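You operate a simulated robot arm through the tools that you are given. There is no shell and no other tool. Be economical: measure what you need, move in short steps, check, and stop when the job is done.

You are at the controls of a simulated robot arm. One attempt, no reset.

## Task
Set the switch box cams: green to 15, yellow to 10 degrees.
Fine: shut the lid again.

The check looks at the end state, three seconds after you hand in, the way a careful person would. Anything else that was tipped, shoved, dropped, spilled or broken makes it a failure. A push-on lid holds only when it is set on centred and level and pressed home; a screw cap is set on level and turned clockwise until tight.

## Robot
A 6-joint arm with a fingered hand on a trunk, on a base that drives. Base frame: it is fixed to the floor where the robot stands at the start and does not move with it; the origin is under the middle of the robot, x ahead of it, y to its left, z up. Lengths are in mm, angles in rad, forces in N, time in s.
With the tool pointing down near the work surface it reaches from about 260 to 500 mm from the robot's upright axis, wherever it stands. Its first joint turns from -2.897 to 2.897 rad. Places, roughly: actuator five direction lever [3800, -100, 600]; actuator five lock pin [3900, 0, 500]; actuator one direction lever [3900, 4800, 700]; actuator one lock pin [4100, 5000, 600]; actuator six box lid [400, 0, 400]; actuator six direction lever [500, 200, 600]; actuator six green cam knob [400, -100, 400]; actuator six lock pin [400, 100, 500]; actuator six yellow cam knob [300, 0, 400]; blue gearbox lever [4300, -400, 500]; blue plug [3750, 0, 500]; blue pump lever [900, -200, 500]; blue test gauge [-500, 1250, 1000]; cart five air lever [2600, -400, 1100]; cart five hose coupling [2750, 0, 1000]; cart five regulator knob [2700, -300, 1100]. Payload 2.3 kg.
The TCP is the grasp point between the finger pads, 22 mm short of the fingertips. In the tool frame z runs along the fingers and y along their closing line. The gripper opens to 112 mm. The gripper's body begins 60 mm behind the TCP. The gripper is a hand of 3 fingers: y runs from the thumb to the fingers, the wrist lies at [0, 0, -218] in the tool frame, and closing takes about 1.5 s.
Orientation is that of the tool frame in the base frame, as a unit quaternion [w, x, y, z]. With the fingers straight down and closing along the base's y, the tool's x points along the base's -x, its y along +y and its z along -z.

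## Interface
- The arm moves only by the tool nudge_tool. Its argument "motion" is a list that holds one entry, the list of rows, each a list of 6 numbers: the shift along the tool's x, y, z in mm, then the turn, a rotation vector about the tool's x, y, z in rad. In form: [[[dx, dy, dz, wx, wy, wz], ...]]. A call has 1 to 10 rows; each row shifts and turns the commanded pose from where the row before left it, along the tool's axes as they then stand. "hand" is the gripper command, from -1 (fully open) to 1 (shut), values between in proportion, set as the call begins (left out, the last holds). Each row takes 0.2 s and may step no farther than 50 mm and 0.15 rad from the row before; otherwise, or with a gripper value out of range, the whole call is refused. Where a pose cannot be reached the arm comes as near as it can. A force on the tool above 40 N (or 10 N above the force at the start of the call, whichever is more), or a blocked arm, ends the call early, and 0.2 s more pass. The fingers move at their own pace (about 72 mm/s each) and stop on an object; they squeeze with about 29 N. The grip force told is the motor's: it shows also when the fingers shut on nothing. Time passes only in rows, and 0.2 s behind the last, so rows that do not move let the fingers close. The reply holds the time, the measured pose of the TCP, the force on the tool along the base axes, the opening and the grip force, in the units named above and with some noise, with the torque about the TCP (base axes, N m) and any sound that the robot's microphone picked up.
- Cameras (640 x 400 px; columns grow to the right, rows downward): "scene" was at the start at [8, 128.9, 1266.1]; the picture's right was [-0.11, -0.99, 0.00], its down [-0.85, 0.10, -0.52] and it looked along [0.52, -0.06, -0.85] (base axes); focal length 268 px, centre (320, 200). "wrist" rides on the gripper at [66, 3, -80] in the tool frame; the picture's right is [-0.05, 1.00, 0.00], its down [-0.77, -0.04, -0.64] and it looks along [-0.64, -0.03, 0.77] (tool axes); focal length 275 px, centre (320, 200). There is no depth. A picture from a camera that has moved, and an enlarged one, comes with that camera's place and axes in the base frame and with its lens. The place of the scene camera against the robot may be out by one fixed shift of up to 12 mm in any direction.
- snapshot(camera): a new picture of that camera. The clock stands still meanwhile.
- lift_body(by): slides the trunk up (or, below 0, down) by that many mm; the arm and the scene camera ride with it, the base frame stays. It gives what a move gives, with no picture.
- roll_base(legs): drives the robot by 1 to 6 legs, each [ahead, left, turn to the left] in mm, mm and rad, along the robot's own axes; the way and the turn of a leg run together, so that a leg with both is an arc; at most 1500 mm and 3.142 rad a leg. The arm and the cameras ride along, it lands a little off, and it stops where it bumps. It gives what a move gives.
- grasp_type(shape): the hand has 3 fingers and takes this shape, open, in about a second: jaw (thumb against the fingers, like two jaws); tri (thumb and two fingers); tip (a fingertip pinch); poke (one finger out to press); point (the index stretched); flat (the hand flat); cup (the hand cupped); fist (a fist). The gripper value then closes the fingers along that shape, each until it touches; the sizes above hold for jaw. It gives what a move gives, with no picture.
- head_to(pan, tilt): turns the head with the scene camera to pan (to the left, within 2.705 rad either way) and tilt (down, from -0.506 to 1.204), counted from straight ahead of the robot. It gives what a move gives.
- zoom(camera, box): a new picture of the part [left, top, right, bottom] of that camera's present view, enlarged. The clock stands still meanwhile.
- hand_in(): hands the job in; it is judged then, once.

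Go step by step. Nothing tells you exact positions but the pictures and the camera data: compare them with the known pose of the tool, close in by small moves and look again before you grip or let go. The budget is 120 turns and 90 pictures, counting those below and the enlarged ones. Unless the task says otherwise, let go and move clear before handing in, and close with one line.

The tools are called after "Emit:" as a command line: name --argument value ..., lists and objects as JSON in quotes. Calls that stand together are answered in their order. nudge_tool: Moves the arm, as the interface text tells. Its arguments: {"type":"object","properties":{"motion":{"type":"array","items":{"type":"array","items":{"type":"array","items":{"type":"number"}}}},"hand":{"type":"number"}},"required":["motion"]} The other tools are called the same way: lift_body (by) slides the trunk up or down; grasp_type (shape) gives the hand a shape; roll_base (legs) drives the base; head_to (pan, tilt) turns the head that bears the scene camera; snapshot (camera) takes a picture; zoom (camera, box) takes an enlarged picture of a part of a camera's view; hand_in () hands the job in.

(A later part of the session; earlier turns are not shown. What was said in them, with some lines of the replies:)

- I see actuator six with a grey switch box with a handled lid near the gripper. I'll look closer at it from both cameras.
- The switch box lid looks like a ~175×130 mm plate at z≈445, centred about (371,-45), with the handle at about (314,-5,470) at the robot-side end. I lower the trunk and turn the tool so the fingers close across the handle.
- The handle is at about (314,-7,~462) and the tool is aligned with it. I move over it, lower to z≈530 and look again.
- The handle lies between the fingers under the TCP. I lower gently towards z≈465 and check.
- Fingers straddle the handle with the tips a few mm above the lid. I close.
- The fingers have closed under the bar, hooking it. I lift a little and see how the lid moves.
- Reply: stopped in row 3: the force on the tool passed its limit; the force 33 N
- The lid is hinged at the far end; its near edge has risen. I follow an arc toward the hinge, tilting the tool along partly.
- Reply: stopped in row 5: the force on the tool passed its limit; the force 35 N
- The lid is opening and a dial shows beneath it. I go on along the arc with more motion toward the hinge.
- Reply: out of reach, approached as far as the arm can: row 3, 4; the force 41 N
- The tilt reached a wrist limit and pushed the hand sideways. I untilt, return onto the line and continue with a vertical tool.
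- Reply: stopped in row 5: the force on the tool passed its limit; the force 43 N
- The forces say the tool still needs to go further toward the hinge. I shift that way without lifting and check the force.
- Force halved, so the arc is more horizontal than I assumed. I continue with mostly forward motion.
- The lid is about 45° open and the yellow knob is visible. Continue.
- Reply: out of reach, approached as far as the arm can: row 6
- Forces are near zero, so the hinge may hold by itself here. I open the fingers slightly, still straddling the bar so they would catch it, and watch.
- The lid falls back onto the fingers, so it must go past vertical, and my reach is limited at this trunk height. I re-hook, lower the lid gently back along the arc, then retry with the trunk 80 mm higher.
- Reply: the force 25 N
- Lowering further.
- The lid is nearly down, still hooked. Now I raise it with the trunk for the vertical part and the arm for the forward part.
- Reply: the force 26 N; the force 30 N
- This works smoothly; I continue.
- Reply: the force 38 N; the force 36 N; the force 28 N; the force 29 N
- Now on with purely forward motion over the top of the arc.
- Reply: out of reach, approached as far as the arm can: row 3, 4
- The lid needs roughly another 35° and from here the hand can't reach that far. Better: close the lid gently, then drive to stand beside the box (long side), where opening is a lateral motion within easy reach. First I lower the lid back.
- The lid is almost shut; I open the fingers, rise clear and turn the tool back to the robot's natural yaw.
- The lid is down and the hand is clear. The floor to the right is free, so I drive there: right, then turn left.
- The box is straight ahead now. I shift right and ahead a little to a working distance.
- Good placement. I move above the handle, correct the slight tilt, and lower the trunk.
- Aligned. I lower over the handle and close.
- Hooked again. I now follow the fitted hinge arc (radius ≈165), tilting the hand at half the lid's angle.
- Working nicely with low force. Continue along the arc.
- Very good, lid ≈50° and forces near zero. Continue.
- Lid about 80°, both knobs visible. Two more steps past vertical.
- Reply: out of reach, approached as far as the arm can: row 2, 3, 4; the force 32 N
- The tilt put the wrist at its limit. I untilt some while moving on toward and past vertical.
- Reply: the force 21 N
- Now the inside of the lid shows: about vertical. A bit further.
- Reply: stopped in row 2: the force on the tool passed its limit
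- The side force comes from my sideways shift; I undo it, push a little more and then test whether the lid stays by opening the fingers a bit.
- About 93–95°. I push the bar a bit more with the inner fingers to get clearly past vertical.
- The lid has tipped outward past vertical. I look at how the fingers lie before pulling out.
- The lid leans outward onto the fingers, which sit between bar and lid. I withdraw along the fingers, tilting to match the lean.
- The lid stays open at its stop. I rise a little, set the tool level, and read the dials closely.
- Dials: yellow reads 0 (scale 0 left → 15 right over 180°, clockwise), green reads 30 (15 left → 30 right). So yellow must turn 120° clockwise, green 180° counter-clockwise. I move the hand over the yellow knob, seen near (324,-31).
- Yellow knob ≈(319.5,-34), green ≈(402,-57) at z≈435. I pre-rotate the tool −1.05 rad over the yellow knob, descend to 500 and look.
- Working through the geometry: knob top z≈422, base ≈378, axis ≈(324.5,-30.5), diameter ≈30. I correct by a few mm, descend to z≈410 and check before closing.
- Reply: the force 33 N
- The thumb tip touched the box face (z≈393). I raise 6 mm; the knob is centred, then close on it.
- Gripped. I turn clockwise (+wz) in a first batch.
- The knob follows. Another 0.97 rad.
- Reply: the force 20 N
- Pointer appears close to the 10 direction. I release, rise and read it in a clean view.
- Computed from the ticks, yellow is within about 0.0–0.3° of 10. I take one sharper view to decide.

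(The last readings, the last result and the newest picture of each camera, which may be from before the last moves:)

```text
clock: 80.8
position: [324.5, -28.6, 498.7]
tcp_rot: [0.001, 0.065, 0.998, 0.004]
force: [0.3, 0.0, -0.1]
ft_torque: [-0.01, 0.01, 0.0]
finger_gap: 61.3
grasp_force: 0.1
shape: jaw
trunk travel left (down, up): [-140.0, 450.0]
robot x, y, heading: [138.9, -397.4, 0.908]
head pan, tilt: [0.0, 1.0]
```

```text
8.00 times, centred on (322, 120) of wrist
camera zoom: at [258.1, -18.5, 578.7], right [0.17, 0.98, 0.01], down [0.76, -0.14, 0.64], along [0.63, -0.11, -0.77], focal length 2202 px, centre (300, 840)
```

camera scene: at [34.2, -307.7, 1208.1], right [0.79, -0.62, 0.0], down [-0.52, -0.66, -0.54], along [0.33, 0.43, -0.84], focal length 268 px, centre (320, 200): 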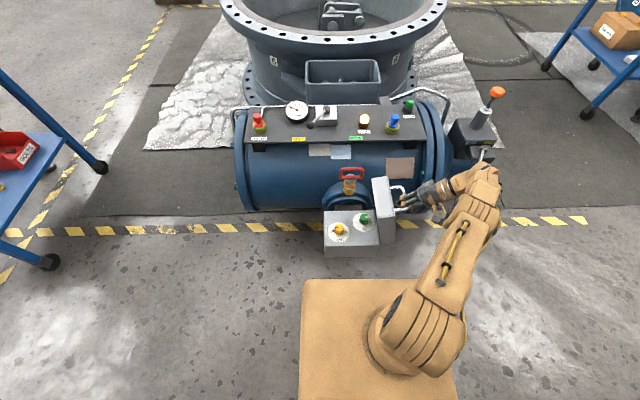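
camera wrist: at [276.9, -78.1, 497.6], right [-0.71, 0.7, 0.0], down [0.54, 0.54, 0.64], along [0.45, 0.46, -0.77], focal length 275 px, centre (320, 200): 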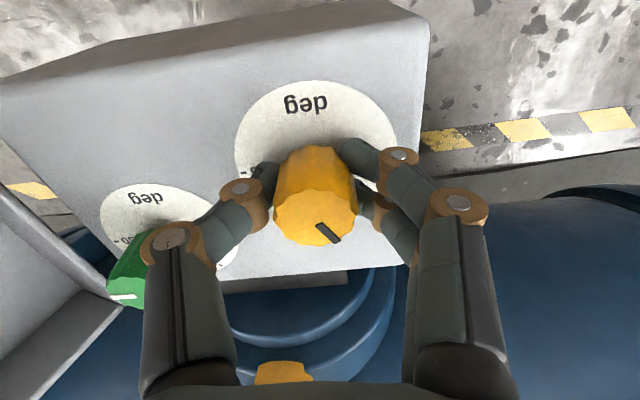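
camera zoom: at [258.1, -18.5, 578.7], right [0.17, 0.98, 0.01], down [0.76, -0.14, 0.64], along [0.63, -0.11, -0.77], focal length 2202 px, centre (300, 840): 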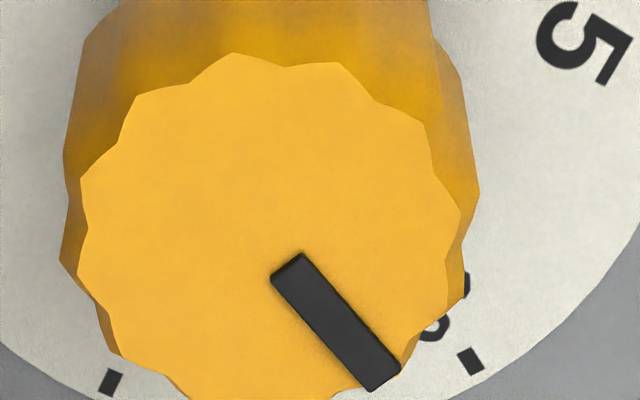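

The marker is about 0.08 rad short of 10 (≈9.6); the grip lagged by that much. I regrip and turn a further 0.16 rad (0.08 + lag).

Emit:
nudge_tool --motion '[[[0, 0, 40, 0, 0, 0], [0, 0, 30, 0, 0, 0], [0, 0, 10, 0, 0, 0]]]'

Emit:
nudge_tool --motion '[[[0, 0, 0, 0, 0, 0], [0, 0, 0, 0, 0, 0], [0, 0, 0, 0, 0, 0], [0, 0, 0, 0, 0, 0], [0, 0, 0, 0, 0, 0], [0, 0, 0, 0, 0, 0.08], [0, 0, 0, 0, 0, 0.08], [0, 0, 0, 0, 0, 0]]]' --hand 1.0

Emit:
nudge_tool --motion '[[[0, 0, 0, 0, 0, 0], [0, 0, 0, 0, 0, 0], [0, 0, 0, 0, 0, 0], [0, 0, 0, 0, 0, 0], [0, 0, -10, 0, 0, 0], [0, 0, -30, 0, 0, 0], [0, 0, -40, 0, 0, 0]]]' --hand -0.1

Emit:
zoom --camera "wrist" --box '[270, 60, 380, 160]'

```text
clock: 81.6
position: [325.1, -29.9, 418.9]
tcp_rot: [0.001, 0.064, 0.998, 0.003]
force: [-0.8, -0.4, 0.5]
ft_torque: [-0.01, 0.01, -0.01]
finger_gap: 61.2
grasp_force: 0.1
shape: jaw
trunk travel left (down, up): [-140.0, 450.0]
robot x, y, heading: [140.3, -398.0, 0.91]
head pan, tilt: [0.0, 1.0]
```

```text
clock: 83.4
position: [325.6, -30.6, 417.6]
tcp_rot: [0.0, 0.144, 0.99, 0.003]
force: [7.2, 1.1, -3.6]
ft_torque: [0.04, -0.12, 0.02]
finger_gap: 20.6
grasp_force: 29.1
shape: jaw
trunk travel left (down, up): [-140.0, 450.0]
robot x, y, heading: [141.8, -398.1, 0.907]
head pan, tilt: [0.0, 1.0]
```

```text
clock: 85.0
position: [323.5, -31.7, 498.8]
tcp_rot: [0.0, 0.145, 0.989, 0.004]
force: [0.6, 0.4, -0.1]
ft_torque: [0.0, -0.03, 0.02]
finger_gap: 61.1
grasp_force: 0.1
shape: jaw
trunk travel left (down, up): [-140.0, 450.0]
robot x, y, heading: [138.5, -397.1, 0.906]
head pan, tilt: [0.0, 1.0]
```

```text
4.00 times, centred on (325, 110) of wrist
camera zoom: at [259.9, -10.9, 578.3], right [0.33, 0.94, 0.01], down [0.73, -0.26, 0.64], along [0.6, -0.2, -0.77], focal length 1101 px, centre (300, 560)
```

zoom: 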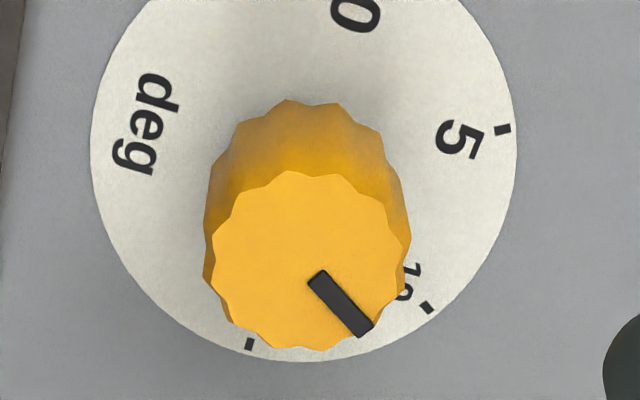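

Yellow now reads 10 within ~0.1°. Next the green knob at about (407,-53): I move over it and pre-rotate to near +1.57 rad.

Emit:
nudge_tool --motion '[[[-43, 3.7, 0, 0, 0, 0], [-43, 3.7, 0, 0, 0, 0], [0, 0, 0, 0, 0, 0.13], [0, 0, 0, 0, 0, 0.13], [0, 0, 0, 0, 0, 0.12]]]'

Emit:
snapshot --camera "wrist"

```text
clock: 86.2
position: [407.1, -49.5, 497.4]
tcp_rot: [-0.001, 0.33, 0.944, 0.004]
force: [0.8, 0.3, 0.1]
ft_torque: [0.01, 0.01, 0.02]
finger_gap: 61.1
grasp_force: 0.2
shape: jaw
trunk travel left (down, up): [-140.0, 450.0]
robot x, y, heading: [139.3, -395.3, 0.912]
head pan, tilt: [0.0, 1.0]
```

```text
22 pictures are left
camera wrist: at [356.8, -6.6, 578.6], right [0.66, 0.75, 0.01], down [0.58, -0.51, 0.63], along [0.48, -0.41, -0.77], focal length 275 px, centre (320, 200)
```

wrist: 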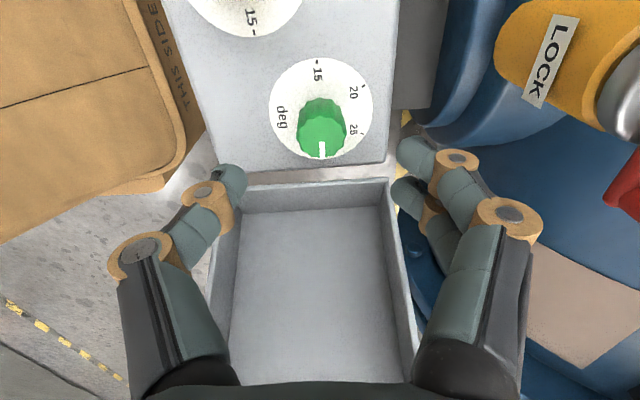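

Green axis ≈(415,-53.5). I shift, descend to z≈418 and close.

Emit:
nudge_tool --motion '[[[-8.8, 2.1, 0, 0, 0, 0], [0, 0, 40, 0, 0, 0], [0, 0, 30, 0, 0, 0], [0, 0, 9, 0, 0, 0]]]'

Emit:
snapshot --camera "wrist"

```text
clock: 87.2
position: [416.4, -50.8, 418.5]
tcp_rot: [0.0, 0.329, 0.944, 0.004]
force: [0.4, 0.6, 0.2]
ft_torque: [0.0, 0.03, 0.0]
finger_gap: 60.9
grasp_force: 0.0
shape: jaw
trunk travel left (down, up): [-140.0, 450.0]
robot x, y, heading: [138.9, -396.3, 0.906]
head pan, tilt: [0.0, 1.0]
```

```text
21 pictures are left
camera wrist: at [365.9, -8.7, 498.6], right [0.66, 0.75, 0.01], down [0.58, -0.51, 0.63], along [0.48, -0.41, -0.77], focal length 275 px, centre (320, 200)
```

wrist: 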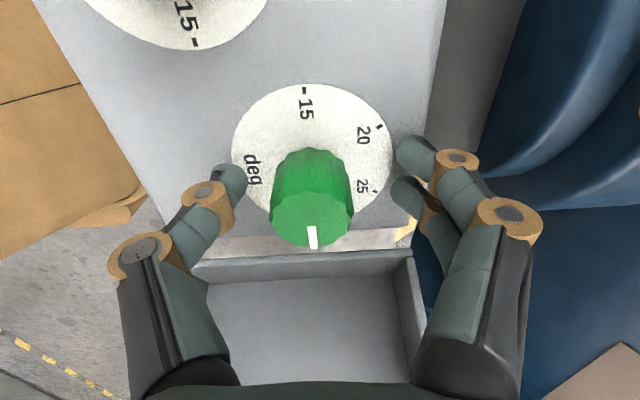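

Centred to ~3 mm; I adjust, grip and start turning counter-clockwise.

Emit:
nudge_tool --motion '[[[0, -3, 0, 0, 0, 0], [0, 0, 0, 0, 0, 0]]]'

Emit:
nudge_tool --motion '[[[0, 0, 0, 0, 0, 0], [0, 0, 0, 0, 0, 0], [0, 0, 0, 0, 0, 0], [0, 0, 0, 0, 0, 0], [0, 0, 0, 0, 0, 0], [0, 0, 0, 0, 0, 0]]]' --hand 1.0

Emit:
nudge_tool --motion '[[[0, 0, 0, 0, 0, -0.14], [0, 0, 0, 0, 0, -0.14], [0, 0, 0, 0, 0, -0.14], [0, 0, 0, 0, 0, -0.14], [0, 0, 0, 0, 0, -0.14], [0, 0, 0, 0, 0, -0.14], [0, 0, 0, 0, 0, -0.14], [0, 0, 0, 0, 0, -0.14], [0, 0, 0, 0, 0, -0.14], [0, 0, 0, 0, 0, -0.14]]]'

Emit:
snapshot --camera "wrist"

```text
clock: 87.8
position: [414.8, -54.9, 417.0]
tcp_rot: [-0.001, 0.329, 0.944, 0.004]
force: [0.2, 0.9, 0.9]
ft_torque: [0.0, 0.01, 0.0]
finger_gap: 61.0
grasp_force: 0.1
shape: jaw
trunk travel left (down, up): [-140.0, 450.0]
robot x, y, heading: [137.4, -399.2, 0.907]
head pan, tilt: [0.0, 1.0]
```

```text
clock: 89.2
position: [414.9, -54.5, 418.0]
tcp_rot: [-0.001, 0.327, 0.945, 0.003]
force: [-5.5, 1.2, -3.6]
ft_torque: [0.03, 0.07, 0.02]
finger_gap: 21.4
grasp_force: 29.1
shape: jaw
trunk travel left (down, up): [-140.0, 450.0]
robot x, y, heading: [142.9, -399.3, 0.907]
head pan, tilt: [0.0, 1.0]
```

```text
clock: 91.4
position: [414.3, -55.0, 419.1]
tcp_rot: [0.002, -0.358, 0.934, 0.002]
force: [-3.9, -8.8, -6.2]
ft_torque: [-0.13, 0.08, -0.05]
finger_gap: 21.1
grasp_force: 29.6
shape: jaw
trunk travel left (down, up): [-140.0, 450.0]
robot x, y, heading: [140.4, -398.9, 0.909]
head pan, tilt: [0.0, 1.0]
```

```text
20 pictures are left
camera wrist: at [362.6, -97.8, 498.4], right [-0.63, 0.77, 0.0], down [0.6, 0.48, 0.64], along [0.49, 0.41, -0.77], focal length 275 px, centre (320, 200)
```

wrist: 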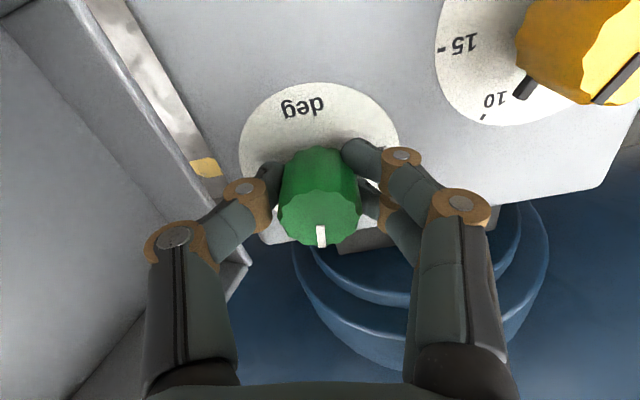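

It follows. I turn the remaining ~1.78 rad (incl. a bit for lag).

Emit:
nudge_tool --motion '[[[0, 0, 0, 0, 0, -0.14], [0, 0, 0, 0, 0, -0.14], [0, 0, 0, 0, 0, -0.14], [0, 0, 0, 0, 0, -0.14], [0, 0, 0, 0, 0, -0.14], [0, 0, 0, 0, 0, -0.14], [0, 0, 0, 0, 0, -0.14], [0, 0, 0, 0, 0, -0.14], [0, 0, 0, 0, 0, -0.14], [0, 0, 0, 0, 0, -0.14]]]'

Emit:
nudge_tool --motion '[[[0, 0, 0, 0, 0, -0.13], [0, 0, 0, 0, 0, -0.13], [0, 0, 0, 0, 0, -0.12], [0, 0, 0, 0, 0, 0]]]'

Emit:
snapshot --camera "wrist"

```text
clock: 93.6
position: [416.2, -54.8, 418.6]
tcp_rot: [-0.004, 0.875, -0.484, -0.001]
force: [8.6, -11.7, -10.3]
ft_torque: [-0.24, -0.08, -0.08]
finger_gap: 21.0
grasp_force: 29.7
shape: jaw
trunk travel left (down, up): [-140.0, 450.0]
robot x, y, heading: [137.2, -394.0, 0.906]
head pan, tilt: [0.0, 1.0]
```

```text
clock: 94.6
position: [345.1, -68.9, 413.2]
tcp_rot: [-0.006, 0.949, -0.315, 0.018]
force: [0.7, 0.0, 0.0]
ft_torque: [-0.01, -0.01, 0.0]
finger_gap: 10.2
grasp_force: 29.2
shape: jaw
out of reach, approached as far as the arm can: row 1, 2, 3
trunk travel left (down, up): [-140.0, 450.0]
robot x, y, heading: [136.5, -397.5, 0.907]
head pan, tilt: [0.0, 1.0]
```

```text
19 pictures are left
camera wrist: at [392.8, -109.7, 495.2], right [-0.63, -0.77, -0.02], down [-0.62, 0.49, 0.61], along [-0.46, 0.4, -0.79], focal length 275 px, centre (320, 200)
```

wrist: 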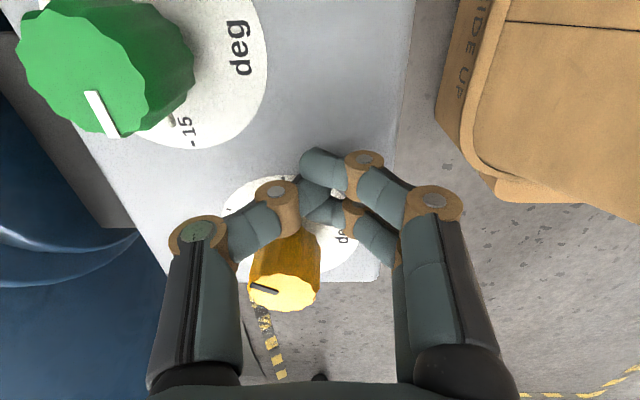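

The arm hit a joint limit, slipped off the green knob and swung toward the yellow one. I rise straight up, then check both knobs.

Emit:
nudge_tool --motion '[[[0, 0, -15, 0, 0, 0.1], [0, 0, -30, 0, 0, 0.1], [0, 0, -40, 0, 0, 0.14], [0, 0, -40, 0, 0, 0.14]]]'

Emit:
snapshot --camera "wrist"

```text
clock: 95.6
position: [347.5, -67.9, 538.7]
tcp_rot: [-0.004, 0.849, -0.528, 0.0]
force: [0.5, 0.6, -0.5]
ft_torque: [0.0, 0.02, -0.01]
finger_gap: 10.0
grasp_force: 28.9
shape: jaw
trunk travel left (down, up): [-140.0, 450.0]
robot x, y, heading: [143.7, -397.1, 0.908]
head pan, tilt: [0.0, 1.0]
```

```text
18 pictures are left
camera wrist: at [372.6, -128.9, 618.8], right [-0.92, -0.4, 0.0], down [-0.31, 0.7, 0.64], along [-0.25, 0.59, -0.77], focal length 275 px, centre (320, 200)
```

wrist: 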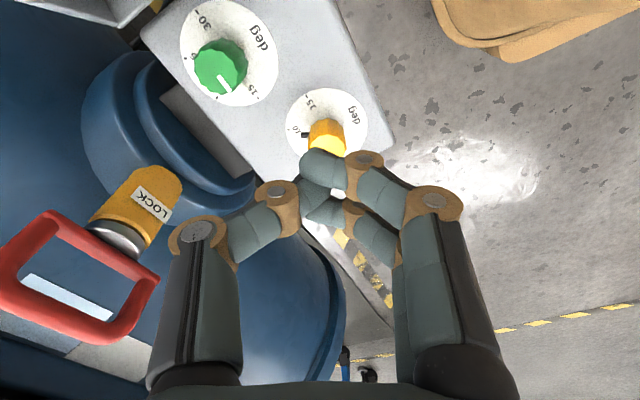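

Emit:
nudge_tool --motion '[[[0, 0, -10, 0, 0, 0.14], [0, 0, -10, 0, 0, 0.14], [0, 0, 0, 0, 0, 0.14], [0, 0, 0, 0, 0, 0.14], [0, 0, 0, 0, 0, 0.14], [0, 0, 0, 0, 0, 0.14], [0, 0, 0, 0, 0, 0.14]]]' --hand -0.1

Emit:
zoom --camera "wrist" --box '[200, 20, 420, 170]'

```text
clock: 97.2
position: [345.6, -68.1, 557.3]
tcp_rot: [0.002, -0.5, 0.866, 0.003]
force: [0.2, 0.2, 0.3]
ft_torque: [0.01, 0.02, -0.04]
finger_gap: 60.8
grasp_force: 0.0
shape: jaw
trunk travel left (down, up): [-140.0, 450.0]
robot x, y, heading: [138.0, -398.3, 0.911]
head pan, tilt: [0.0, 1.0]
```

```text
2.67 times, centred on (310, 95) of wrist
camera zoom: at [309.1, -124.7, 638.2], right [-0.84, 0.54, 0.0], down [0.42, 0.65, 0.64], along [0.34, 0.54, -0.77], focal length 734 px, centre (347, 480)
```

zoom: 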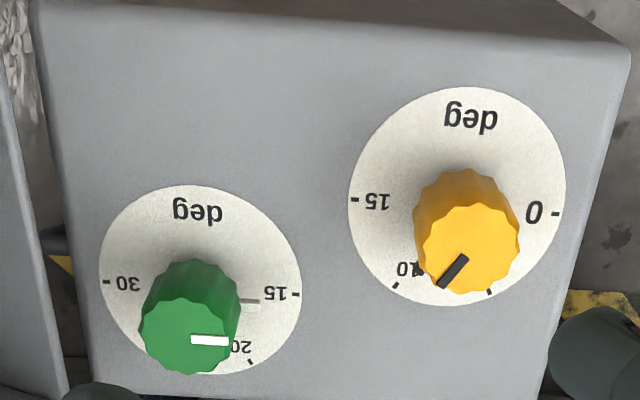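

Lucky: the green pointer is very near 15 and yellow near 10. I zoom in on each to measure.

Emit:
zoom --camera "wrist" --box '[235, 110, 300, 160]'

Emit:
zoom --camera "wrist" --box '[325, 80, 400, 135]'

```text
8.00 times, centred on (268, 135) of wrist
camera zoom: at [309.1, -124.7, 638.2], right [-0.84, 0.54, 0.0], down [0.42, 0.65, 0.64], along [0.34, 0.54, -0.77], focal length 2202 px, centre (740, 720)
```

zoom: 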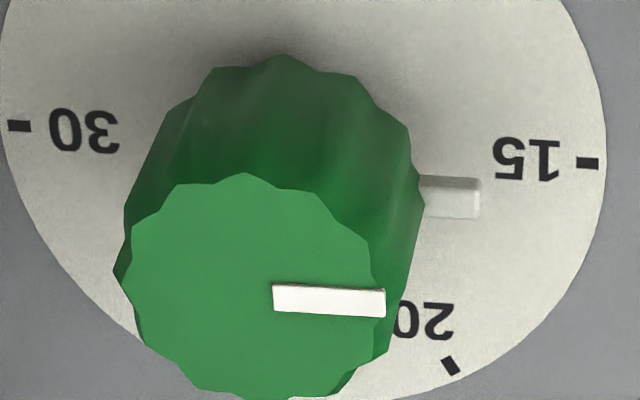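

```text
7.27 times, centred on (362, 108) of wrist
camera zoom: at [309.1, -124.7, 638.2], right [-0.84, 0.54, 0.0], down [0.42, 0.65, 0.64], along [0.34, 0.54, -0.77], focal length 2002 px, centre (11, 873)
```

zoom: 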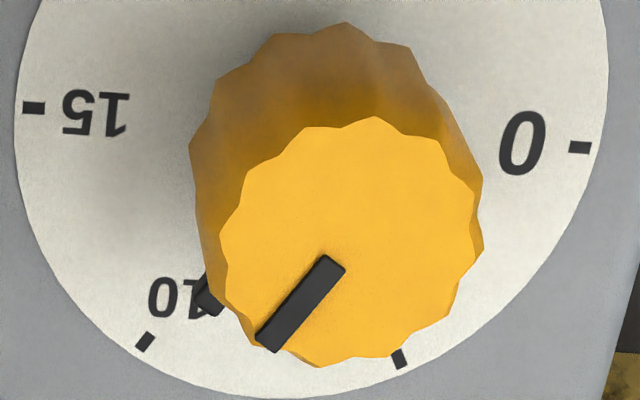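

Measured: yellow ≈10.0, green ≈14.8–14.9; both fine. Now the lid: I rise, square up the yaw and move over the open lid's handle.

Emit:
nudge_tool --motion '[[[0, 0, -45, 0, 0, 0.136], [0, 0, -45, 0, 0, 0], [-5, -45, 0, 0, 0, 0], [-5, -45, 0, 0, 0, 0], [-5, -45, 0, 0, 0, 0], [-5, -45, 0, 0, 0, 0], [-5, -40, 0, 0, 0, 0]]]' --hand 0.2

Emit:
snapshot --camera "wrist"

Emit:
zoom --camera "scene" --box '[300, 140, 460, 260]'

```text
clock: 98.8
position: [536.1, -184.4, 647.9]
tcp_rot: [0.002, -0.441, 0.897, 0.003]
force: [0.4, 0.4, 0.7]
ft_torque: [0.01, 0.02, 0.01]
finger_gap: 45.4
grasp_force: 0.0
shape: jaw
trunk travel left (down, up): [-140.0, 450.0]
robot x, y, heading: [141.0, -396.8, 0.906]
head pan, tilt: [0.0, 1.0]
```

```text
14 pictures are left
camera wrist: at [491.8, -235.6, 728.6], right [-0.76, 0.65, 0.0], down [0.5, 0.58, 0.64], along [0.41, 0.49, -0.77], focal length 275 px, centre (320, 200)
```

wrist: 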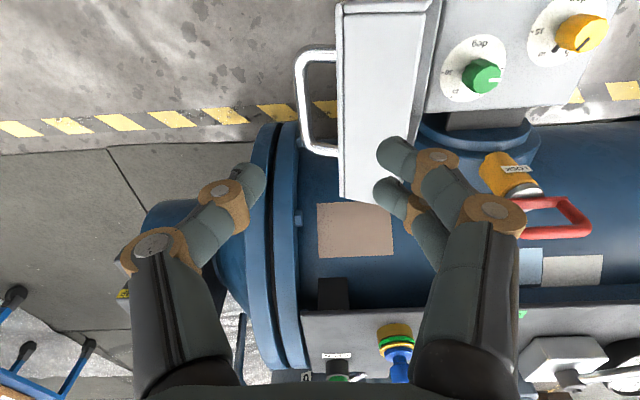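

```text
3.33 times, centred on (380, 200) of scene
camera zoom: at [34.9, -306.1, 1207.4], right [0.79, -0.62, 0.0], down [-0.52, -0.66, -0.54], along [0.33, 0.43, -0.84], focal length 894 px, centre (120, 200)
```

zoom: 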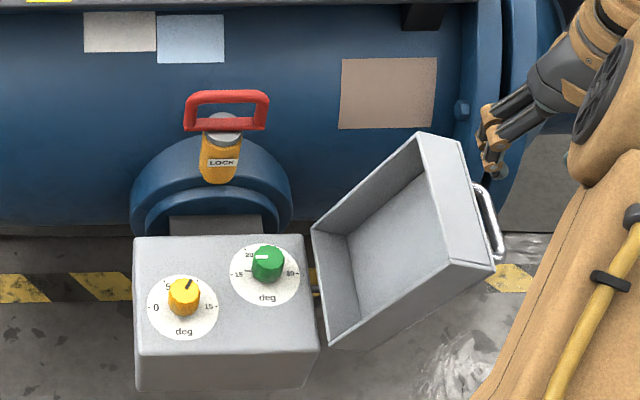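

The dials look right from the scene camera too. The handle bar is at ≈(550,-184,518). I tilt to match, come along the bar's axis to ~45 mm short and look.

Emit:
nudge_tool --motion '[[[0, 0, 0, -0.125, 0, 0], [0, 0, 0, -0.125, 0, 0], [-9, -45, 0, 0, 0, 0], [0, 0, 40, 0, 0, 0], [0, 0, 35, 0, 0, 0]]]' --hand 0.45

Emit:
snapshot --camera "wrist"

```text
clock: 100.0
position: [546.6, -198.5, 560.8]
tcp_rot: [-0.051, -0.437, 0.89, 0.115]
force: [2.4, -1.3, 5.6]
ft_torque: [0.05, 0.1, -0.01]
finger_gap: 30.5
grasp_force: 0.0
shape: jaw
out of reach, approached as far as the arm can: row 3
trunk travel left (down, up): [-140.0, 450.0]
robot x, y, heading: [141.3, -396.0, 0.905]
head pan, tilt: [0.0, 1.0]
```

```text
12 pictures are left
camera wrist: at [518.5, -261.3, 639.8], right [-0.74, 0.63, 0.25], down [0.62, 0.49, 0.61], along [0.26, 0.61, -0.75], focal length 275 px, centre (320, 200)
```

wrist: 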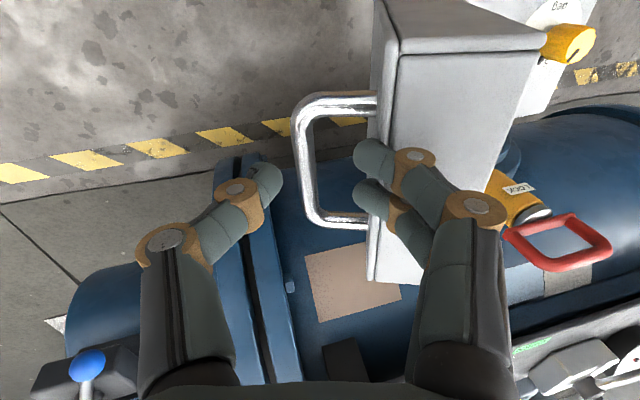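

The inner fingers touch the lid edge; I back off a little, shift ~10 mm outward, then go down between bar and lid.

Emit:
nudge_tool --motion '[[[0, 0, -10, 0, 0, 0], [0, -10, 0, 0.03, 0, 0], [0, 0, 12, 0.03, 0, 0], [0, 0, 10, 0, 0, 0]]]'

Emit:
snapshot --camera "wrist"

```text
clock: 101.0
position: [553.5, -202.0, 549.3]
tcp_rot: [-0.035, -0.439, 0.894, 0.089]
force: [11.8, -2.5, 27.4]
ft_torque: [0.58, 0.81, -0.15]
finger_gap: 30.3
grasp_force: 0.0
shape: jaw
trunk travel left (down, up): [-140.0, 450.0]
robot x, y, heading: [139.0, -395.9, 0.906]
head pan, tilt: [0.0, 1.0]
```

```text
11 pictures are left
camera wrist: at [520.7, -262.1, 628.5], right [-0.75, 0.63, 0.19], down [0.59, 0.51, 0.63], along [0.3, 0.58, -0.76], focal length 275 px, centre (320, 200)
```

wrist: 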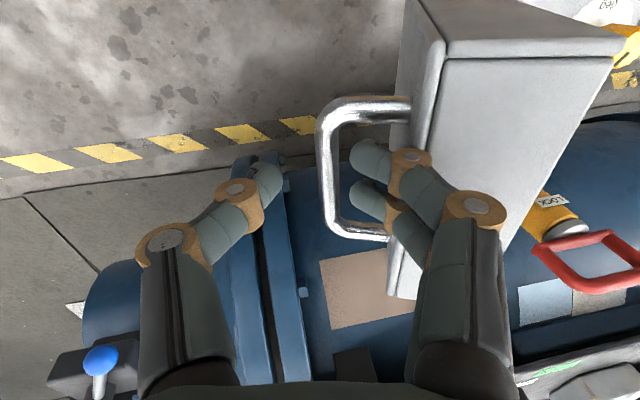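

The finger knuckles rest on the lid edge. I back off, narrow the hand, tilt slightly outward and try again.

Emit:
nudge_tool --motion '[[[0, 0, -12, 0, 0, 0], [0, -5, 0, -0.06, 0, 0], [0, -1, 0, -0.06, 0, 0], [0, 0, 12, 0, 0, 0], [0, 0, 10, 0, 0, 0]]]' --hand 0.65

Emit:
snapshot --camera "wrist"

```text
clock: 102.2
position: [549.6, -201.9, 536.6]
tcp_rot: [-0.064, -0.437, 0.886, 0.142]
force: [10.7, -1.5, 11.4]
ft_torque: [0.22, 0.32, -0.08]
finger_gap: 18.8
grasp_force: 0.0
shape: jaw
out of reach, approached as far as the arm can: row 3
trunk travel left (down, up): [-140.0, 450.0]
robot x, y, heading: [137.0, -390.2, 0.904]
head pan, tilt: [0.0, 1.0]
```

```text
10 pictures are left
camera wrist: at [524.9, -267.8, 615.1], right [-0.73, 0.62, 0.31], down [0.65, 0.47, 0.6], along [0.23, 0.64, -0.74], focal length 275 px, centre (320, 200)
```

wrist: 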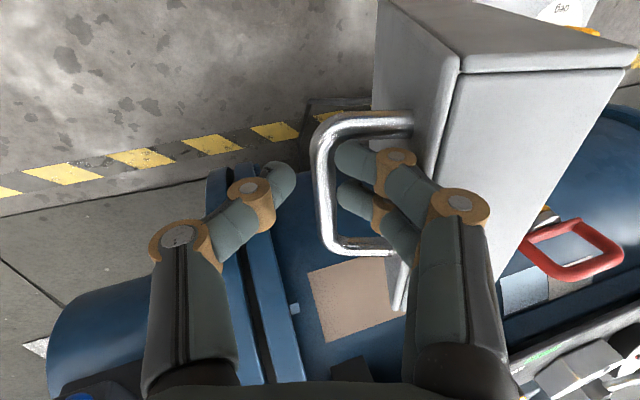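

The fingers are now inside the handle loop. A little lower, then close.

Emit:
nudge_tool --motion '[[[0, -2, 6, 0, 0, 0], [0, -2, 6, 0, 0, 0]]]'

Emit:
nudge_tool --motion '[[[0, 0, 0, 0, 0, 0], [0, 0, 0, 0, 0, 0], [0, 0, 0, 0, 0, 0], [0, 0, 0, 0, 0, 0]]]' --hand 1.0

Emit:
snapshot --camera "wrist"

```text
clock: 102.8
position: [551.8, -201.0, 531.4]
tcp_rot: [-0.06, -0.437, 0.886, 0.14]
force: [6.7, -2.7, 9.0]
ft_torque: [0.14, 0.24, -0.02]
finger_gap: 19.2
grasp_force: 0.1
shape: jaw
trunk travel left (down, up): [-140.0, 450.0]
robot x, y, heading: [141.5, -394.9, 0.905]
head pan, tilt: [0.0, 1.0]
stopped in row 2: the force on the tool passed its limit (the readings are from after the stop); the commanded pose is now the measured one
```

```text
clock: 103.8
position: [551.8, -201.7, 532.2]
tcp_rot: [-0.061, -0.436, 0.887, 0.141]
force: [12.4, -1.6, 17.0]
ft_torque: [0.08, 0.12, -0.03]
finger_gap: 6.0
grasp_force: 28.8
shape: jaw
trunk travel left (down, up): [-140.0, 450.0]
robot x, y, heading: [139.7, -396.3, 0.908]
head pan, tilt: [0.0, 1.0]
```

```text
9 pictures are left
camera wrist: at [526.6, -267.6, 607.7], right [-0.73, 0.62, 0.3], down [0.65, 0.46, 0.61], along [0.23, 0.64, -0.73], focal length 275 px, centre (320, 200)
```

wrist: 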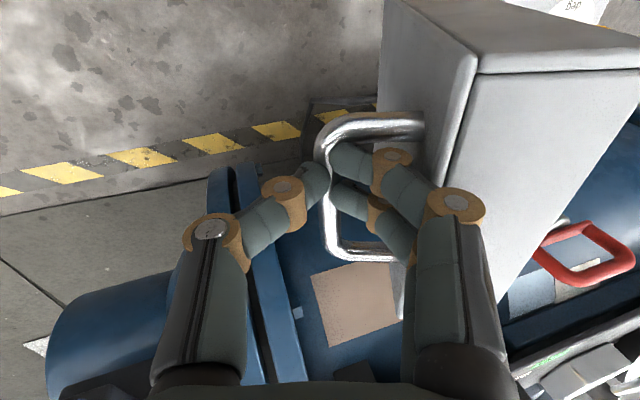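

I have the bar pinched. Now the reverse arc: up and back toward the box in small steps.

Emit:
nudge_tool --motion '[[[0, 9, -5, -0.02, 0, 0], [0, 10, -5, -0.03, 0, 0], [0, 11, -4, -0.03, 0, 0], [0, 11, -4, -0.03, 0, 0]]]'

```text
clock: 104.8
position: [524.4, -179.9, 561.4]
tcp_rot: [-0.085, -0.434, 0.877, 0.19]
force: [17.3, 2.0, 15.9]
ft_torque: [0.09, -0.24, -0.08]
finger_gap: 5.5
grasp_force: 28.7
shape: jaw
trunk travel left (down, up): [-140.0, 450.0]
robot x, y, heading: [138.0, -394.3, 0.91]
head pan, tilt: [0.0, 1.0]
```

Emit:
nudge_tool --motion '[[[0, 10, -3, -0.02, 0, 0], [0, 11, 0, -0.02, 0, 0], [0, 11, 1, -0.02, 0, 0], [0, 11, 2, -0.02, 0, 0], [0, 10, 2, -0.02, 0, 0]]]'

Emit:
zoom --camera "scene" --box '[300, 140, 460, 260]'

```text
clock: 106.0
position: [485.4, -151.8, 583.2]
tcp_rot: [-0.108, -0.427, 0.867, 0.234]
force: [5.2, -5.3, 17.3]
ft_torque: [0.04, 0.04, 0.11]
finger_gap: 6.0
grasp_force: 28.6
shape: jaw
trunk travel left (down, up): [-140.0, 450.0]
robot x, y, heading: [137.7, -397.9, 0.906]
head pan, tilt: [0.0, 1.0]
```

```text
3.33 times, centred on (380, 200) of scene
camera zoom: at [34.0, -307.8, 1207.5], right [0.79, -0.62, 0.0], down [-0.52, -0.66, -0.54], along [0.33, 0.43, -0.84], focal length 894 px, centre (120, 200)
```

zoom: 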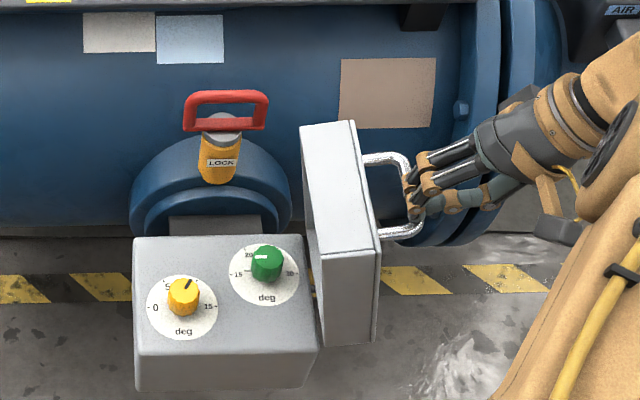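

Lid at about vertical with a good pinch, dials unchanged. I continue lowering along the arc.

Emit:
nudge_tool --motion '[[[0, 13, 3.5, 0, 0, 0], [0, 13, 4.5, 0, 0, 0], [0, 12.3, 6.3, 0, 0, 0], [0, 12.3, 6.3, 0, 0, 0], [0, 11.5, 8, 0.02, 0, 0], [0, 11.5, 8, 0.02, 0, 0]]]'

Emit:
nudge_tool --motion '[[[0, 10.8, 9.3, 0.037, 0, 0], [0, 10.8, 9.3, 0.037, 0, 0], [0, 10, 10.1, 0.037, 0, 0], [0, 10, 10.1, 0.037, 0, 0]]]'

Emit:
zoom --camera "scene" --box '[300, 140, 460, 260]'

```text
clock: 107.4
position: [420.7, -101.6, 588.0]
tcp_rot: [-0.099, -0.43, 0.871, 0.216]
force: [0.3, 0.0, 0.2]
ft_torque: [-0.03, 0.01, 0.03]
finger_gap: 0.0
grasp_force: 28.2
shape: jaw
trunk travel left (down, up): [-140.0, 450.0]
robot x, y, heading: [138.8, -392.0, 0.908]
head pan, tilt: [0.0, 1.0]
```

```text
clock: 108.4
position: [379.1, -68.4, 570.4]
tcp_rot: [-0.065, -0.436, 0.885, 0.151]
force: [-3.6, 2.6, 13.7]
ft_torque: [-0.24, -0.29, 0.0]
finger_gap: 0.0
grasp_force: 29.2
shape: jaw
trunk travel left (down, up): [-140.0, 450.0]
robot x, y, heading: [141.1, -396.3, 0.904]
head pan, tilt: [0.0, 1.0]
```

```text
3.33 times, centred on (380, 200) of scene
camera zoom: at [33.7, -306.9, 1207.6], right [0.79, -0.62, 0.0], down [-0.52, -0.66, -0.54], along [0.33, 0.43, -0.84], focal length 894 px, centre (120, 200)
```

zoom: 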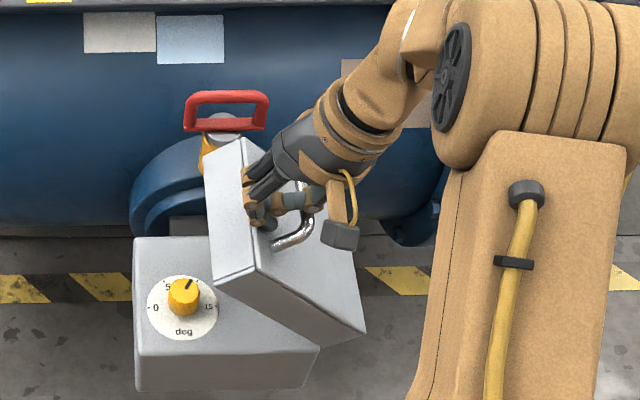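

The grip gap reads 0, so the bar has slipped in the fingers though the lid is still held at ~50°. I look before moving.

Emit:
snapshot --camera "wrist"

```text
6 pictures are left
camera wrist: at [356.0, -136.1, 646.9], right [-0.72, 0.61, 0.33], down [0.66, 0.46, 0.6], along [0.22, 0.65, -0.73], focal length 275 px, centre (320, 200)
```

wrist: 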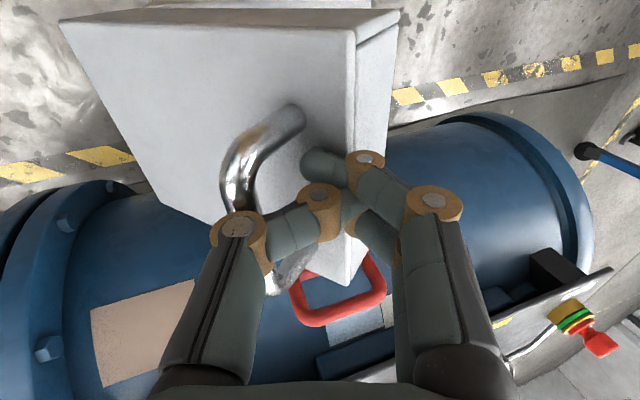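

The closed hand now lies on the outer lid face pushing it shut, with hinge friction holding the lid. I keep pushing it down along the arc.

Emit:
nudge_tool --motion '[[[0, 9, 10.5, 0.037, 0, 0], [0, 9, 10.5, 0.037, 0, 0], [0, 8, 11.4, 0.037, 0, 0], [0, 8, 11.4, 0.037, 0, 0]]]'

Emit:
zoom --camera "scene" --box '[300, 140, 460, 260]'

```text
clock: 109.0
position: [358.7, -52.3, 557.1]
tcp_rot: [-0.047, -0.438, 0.89, 0.12]
force: [-15.8, 2.0, 28.4]
ft_torque: [-0.45, -0.61, -0.2]
finger_gap: 0.0
grasp_force: 28.9
shape: jaw
trunk travel left (down, up): [-140.0, 450.0]
robot x, y, heading: [141.8, -393.5, 0.91]
head pan, tilt: [0.0, 1.0]
stopped in row 3: the force on the tool passed its limit (the readings are from after the stop); the commanded pose is now the measured one
```

```text
3.33 times, centred on (380, 200) of scene
camera zoom: at [31.1, -308.3, 1207.3], right [0.79, -0.61, 0.0], down [-0.52, -0.66, -0.54], along [0.34, 0.43, -0.84], focal length 894 px, centre (120, 200)
```

zoom: 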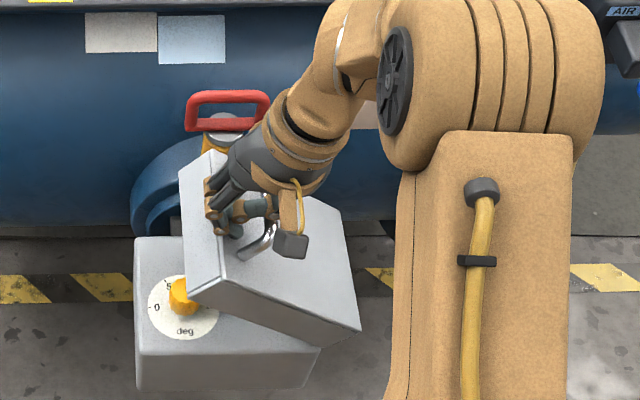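

The fingers are wedging on the lid's end edge. I back off slightly to relieve it and see whether the lid holds.

Emit:
nudge_tool --motion '[[[0, 3, -6, 0, 0, 0], [0, 3, -6, 0, 0, 0], [0, 0, 0, 0, 0, 0]]]'

Emit:
snapshot --camera "wrist"

```text
clock: 109.8
position: [358.1, -50.4, 568.3]
tcp_rot: [-0.049, -0.438, 0.89, 0.118]
force: [-0.5, 0.0, 1.3]
ft_torque: [0.02, -0.01, -0.01]
finger_gap: 0.1
grasp_force: 29.0
shape: jaw
trunk travel left (down, up): [-140.0, 450.0]
robot x, y, heading: [136.3, -397.4, 0.907]
head pan, tilt: [0.0, 1.0]
```

```text
4 pictures are left
camera wrist: at [329.4, -115.1, 645.7], right [-0.74, 0.62, 0.25], down [0.62, 0.48, 0.62], along [0.26, 0.61, -0.74], focal length 275 px, centre (320, 200)
```

wrist: 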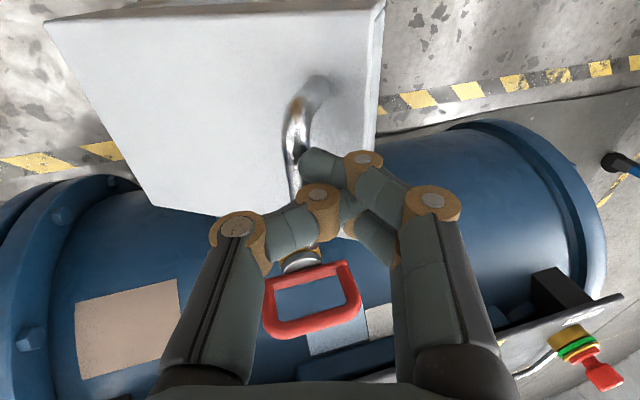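

The hand is free above the lid now. I rise and let it settle, then look.

Emit:
nudge_tool --motion '[[[0, 0, -30, 0.06, 0, 0], [0, 0, -30, 0.06, 0, 0], [0, 0, 0, 0.06, 0, 0], [0, 0, 0, 0.06, 0, 0], [0, 0, 0, 0, 0, 0], [0, 0, 0, 0, 0, 0]]]'

Emit:
zoom --camera "scene" --box '[300, 140, 460, 260]'

```text
clock: 111.2
position: [367.5, -59.8, 626.3]
tcp_rot: [0.003, -0.441, 0.897, 0.01]
force: [-0.3, 0.3, 1.0]
ft_torque: [0.04, 0.04, 0.0]
finger_gap: 0.0
grasp_force: 28.9
shape: jaw
trunk travel left (down, up): [-140.0, 450.0]
robot x, y, heading: [139.1, -393.7, 0.906]
head pan, tilt: [0.0, 1.0]
```

```text
3.33 times, centred on (380, 200) of scene
camera zoom: at [34.9, -305.9, 1207.4], right [0.79, -0.62, 0.0], down [-0.52, -0.66, -0.54], along [0.33, 0.43, -0.84], focal length 894 px, centre (120, 200)
```

zoom: 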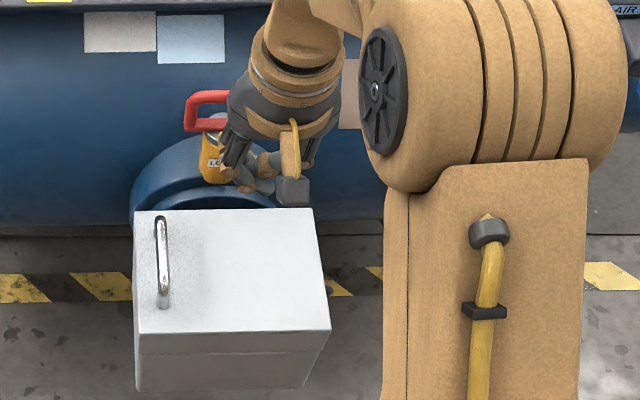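

The lid has come down and looks shut. I press gently on it with closed fingers to be sure it is home.

Emit:
nudge_tool --motion '[[[-4.6, 23, 0, 0, 0, 0], [0, 0, 45, 0, 0, 0], [0, 0, 45, 0, 0, 0], [0, 0, 45, 0, 0, 0], [0, 0, 15, 0, 0, 0]]]'

Emit:
nudge_tool --motion '[[[0, 0, 4, 0, 0, 0], [0, 0, 4, 0, 0, 0], [0, 0, 4, 0, 0, 0], [0, 0, 3, 0, 0, 0], [0, 0, 3, 0, 0, 0]]]'

```text
clock: 112.4
position: [352.5, -36.3, 476.9]
tcp_rot: [0.003, -0.44, 0.898, 0.01]
force: [0.6, -0.3, -0.5]
ft_torque: [-0.03, -0.01, -0.01]
finger_gap: 0.2
grasp_force: 29.0
shape: jaw
trunk travel left (down, up): [-140.0, 450.0]
robot x, y, heading: [145.5, -397.3, 0.909]
head pan, tilt: [0.0, 1.0]
```

```text
clock: 113.6
position: [352.0, -38.4, 459.0]
tcp_rot: [0.003, -0.441, 0.898, 0.012]
force: [0.5, 0.3, 0.3]
ft_torque: [0.03, 0.01, 0.01]
finger_gap: 0.0
grasp_force: 29.4
shape: jaw
trunk travel left (down, up): [-140.0, 450.0]
robot x, y, heading: [143.6, -399.1, 0.908]
head pan, tilt: [0.0, 1.0]
```

Emit:
nudge_tool --motion '[[[0, 0, 3, 0, 0, 0], [0, 0, 3, 0, 0, 0], [0, 0, 3, 0, 0, 0], [0, 0, 3, 0, 0, 0], [0, 0, 3, 0, 0, 0], [0, 0, 3, 0, 0, 0]]]'

```text
clock: 114.6
position: [351.3, -35.7, 452.2]
tcp_rot: [0.007, -0.441, 0.897, 0.015]
force: [-7.6, -3.9, 31.8]
ft_torque: [-0.19, 0.04, -0.02]
finger_gap: 1.3
grasp_force: 28.5
shape: jaw
trunk travel left (down, up): [-140.0, 450.0]
robot x, y, heading: [141.8, -394.3, 0.908]
head pan, tilt: [0.0, 1.0]
stopped in row 5: the force on the tool passed its limit (the readings are from after the stop); the commanded pose is now the measured one
```

The lid is firm under a 30–40 N press. I rise well clear and take a last look.

Emit:
nudge_tool --motion '[[[0, 0, -30, 0, 0, 0], [0, 0, -45, 0, 0, 0], [0, 0, -45, 0, 0, 0], [0, 0, -45, 0, 0, 0], [0, -40, 0, 0, 0, 0], [0, -40, 0, 0, 0, 0], [0, -40, 0, 0, 0, 0]]]'

Emit:
zoom --camera "scene" --box '[300, 140, 460, 260]'

Emit:
snapshot --camera "scene"

```text
clock: 116.2
position: [449.1, -111.7, 611.1]
tcp_rot: [0.006, -0.442, 0.897, 0.012]
force: [-0.6, -0.2, -0.2]
ft_torque: [0.0, 0.03, -0.01]
finger_gap: 0.0
grasp_force: 29.0
shape: jaw
trunk travel left (down, up): [-140.0, 450.0]
robot x, y, heading: [139.3, -399.1, 0.908]
head pan, tilt: [0.0, 1.0]
```

```text
3.33 times, centred on (380, 200) of scene
camera zoom: at [34.8, -305.9, 1207.4], right [0.79, -0.62, 0.0], down [-0.52, -0.66, -0.54], along [0.33, 0.43, -0.84], focal length 894 px, centre (120, 200)
```

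zoom: 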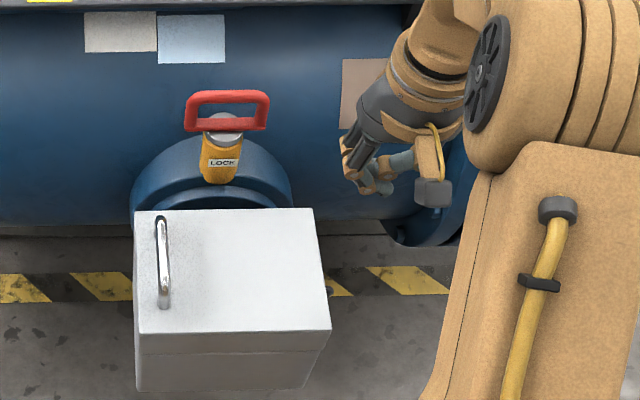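

```text
1 pictures are left
camera scene: at [34.8, -305.9, 1207.4], right [0.79, -0.62, 0.0], down [-0.52, -0.66, -0.54], along [0.33, 0.43, -0.84], focal length 268 px, centre (320, 200)
```

scene: 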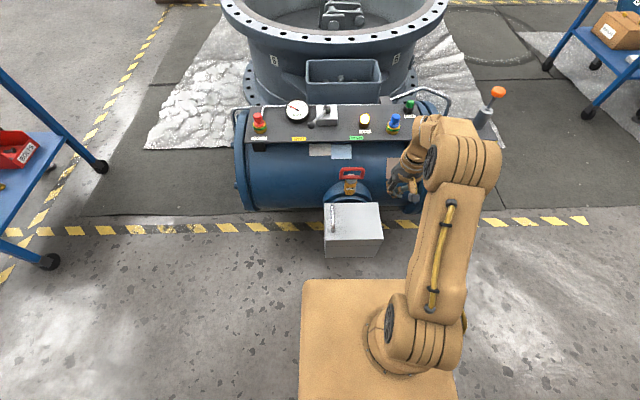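

The lid is shut flush, the hand is clear of the box, and nothing else in view has moved. I'm handing in.

Emit:
hand_in

```text
The job is handed in.
```

The job is handed in: I measured yellow at about 10.0° and green at about 14.8–14.9° before closing the lid, which is shut and held firm when pressed; it dropped the last part on its own.
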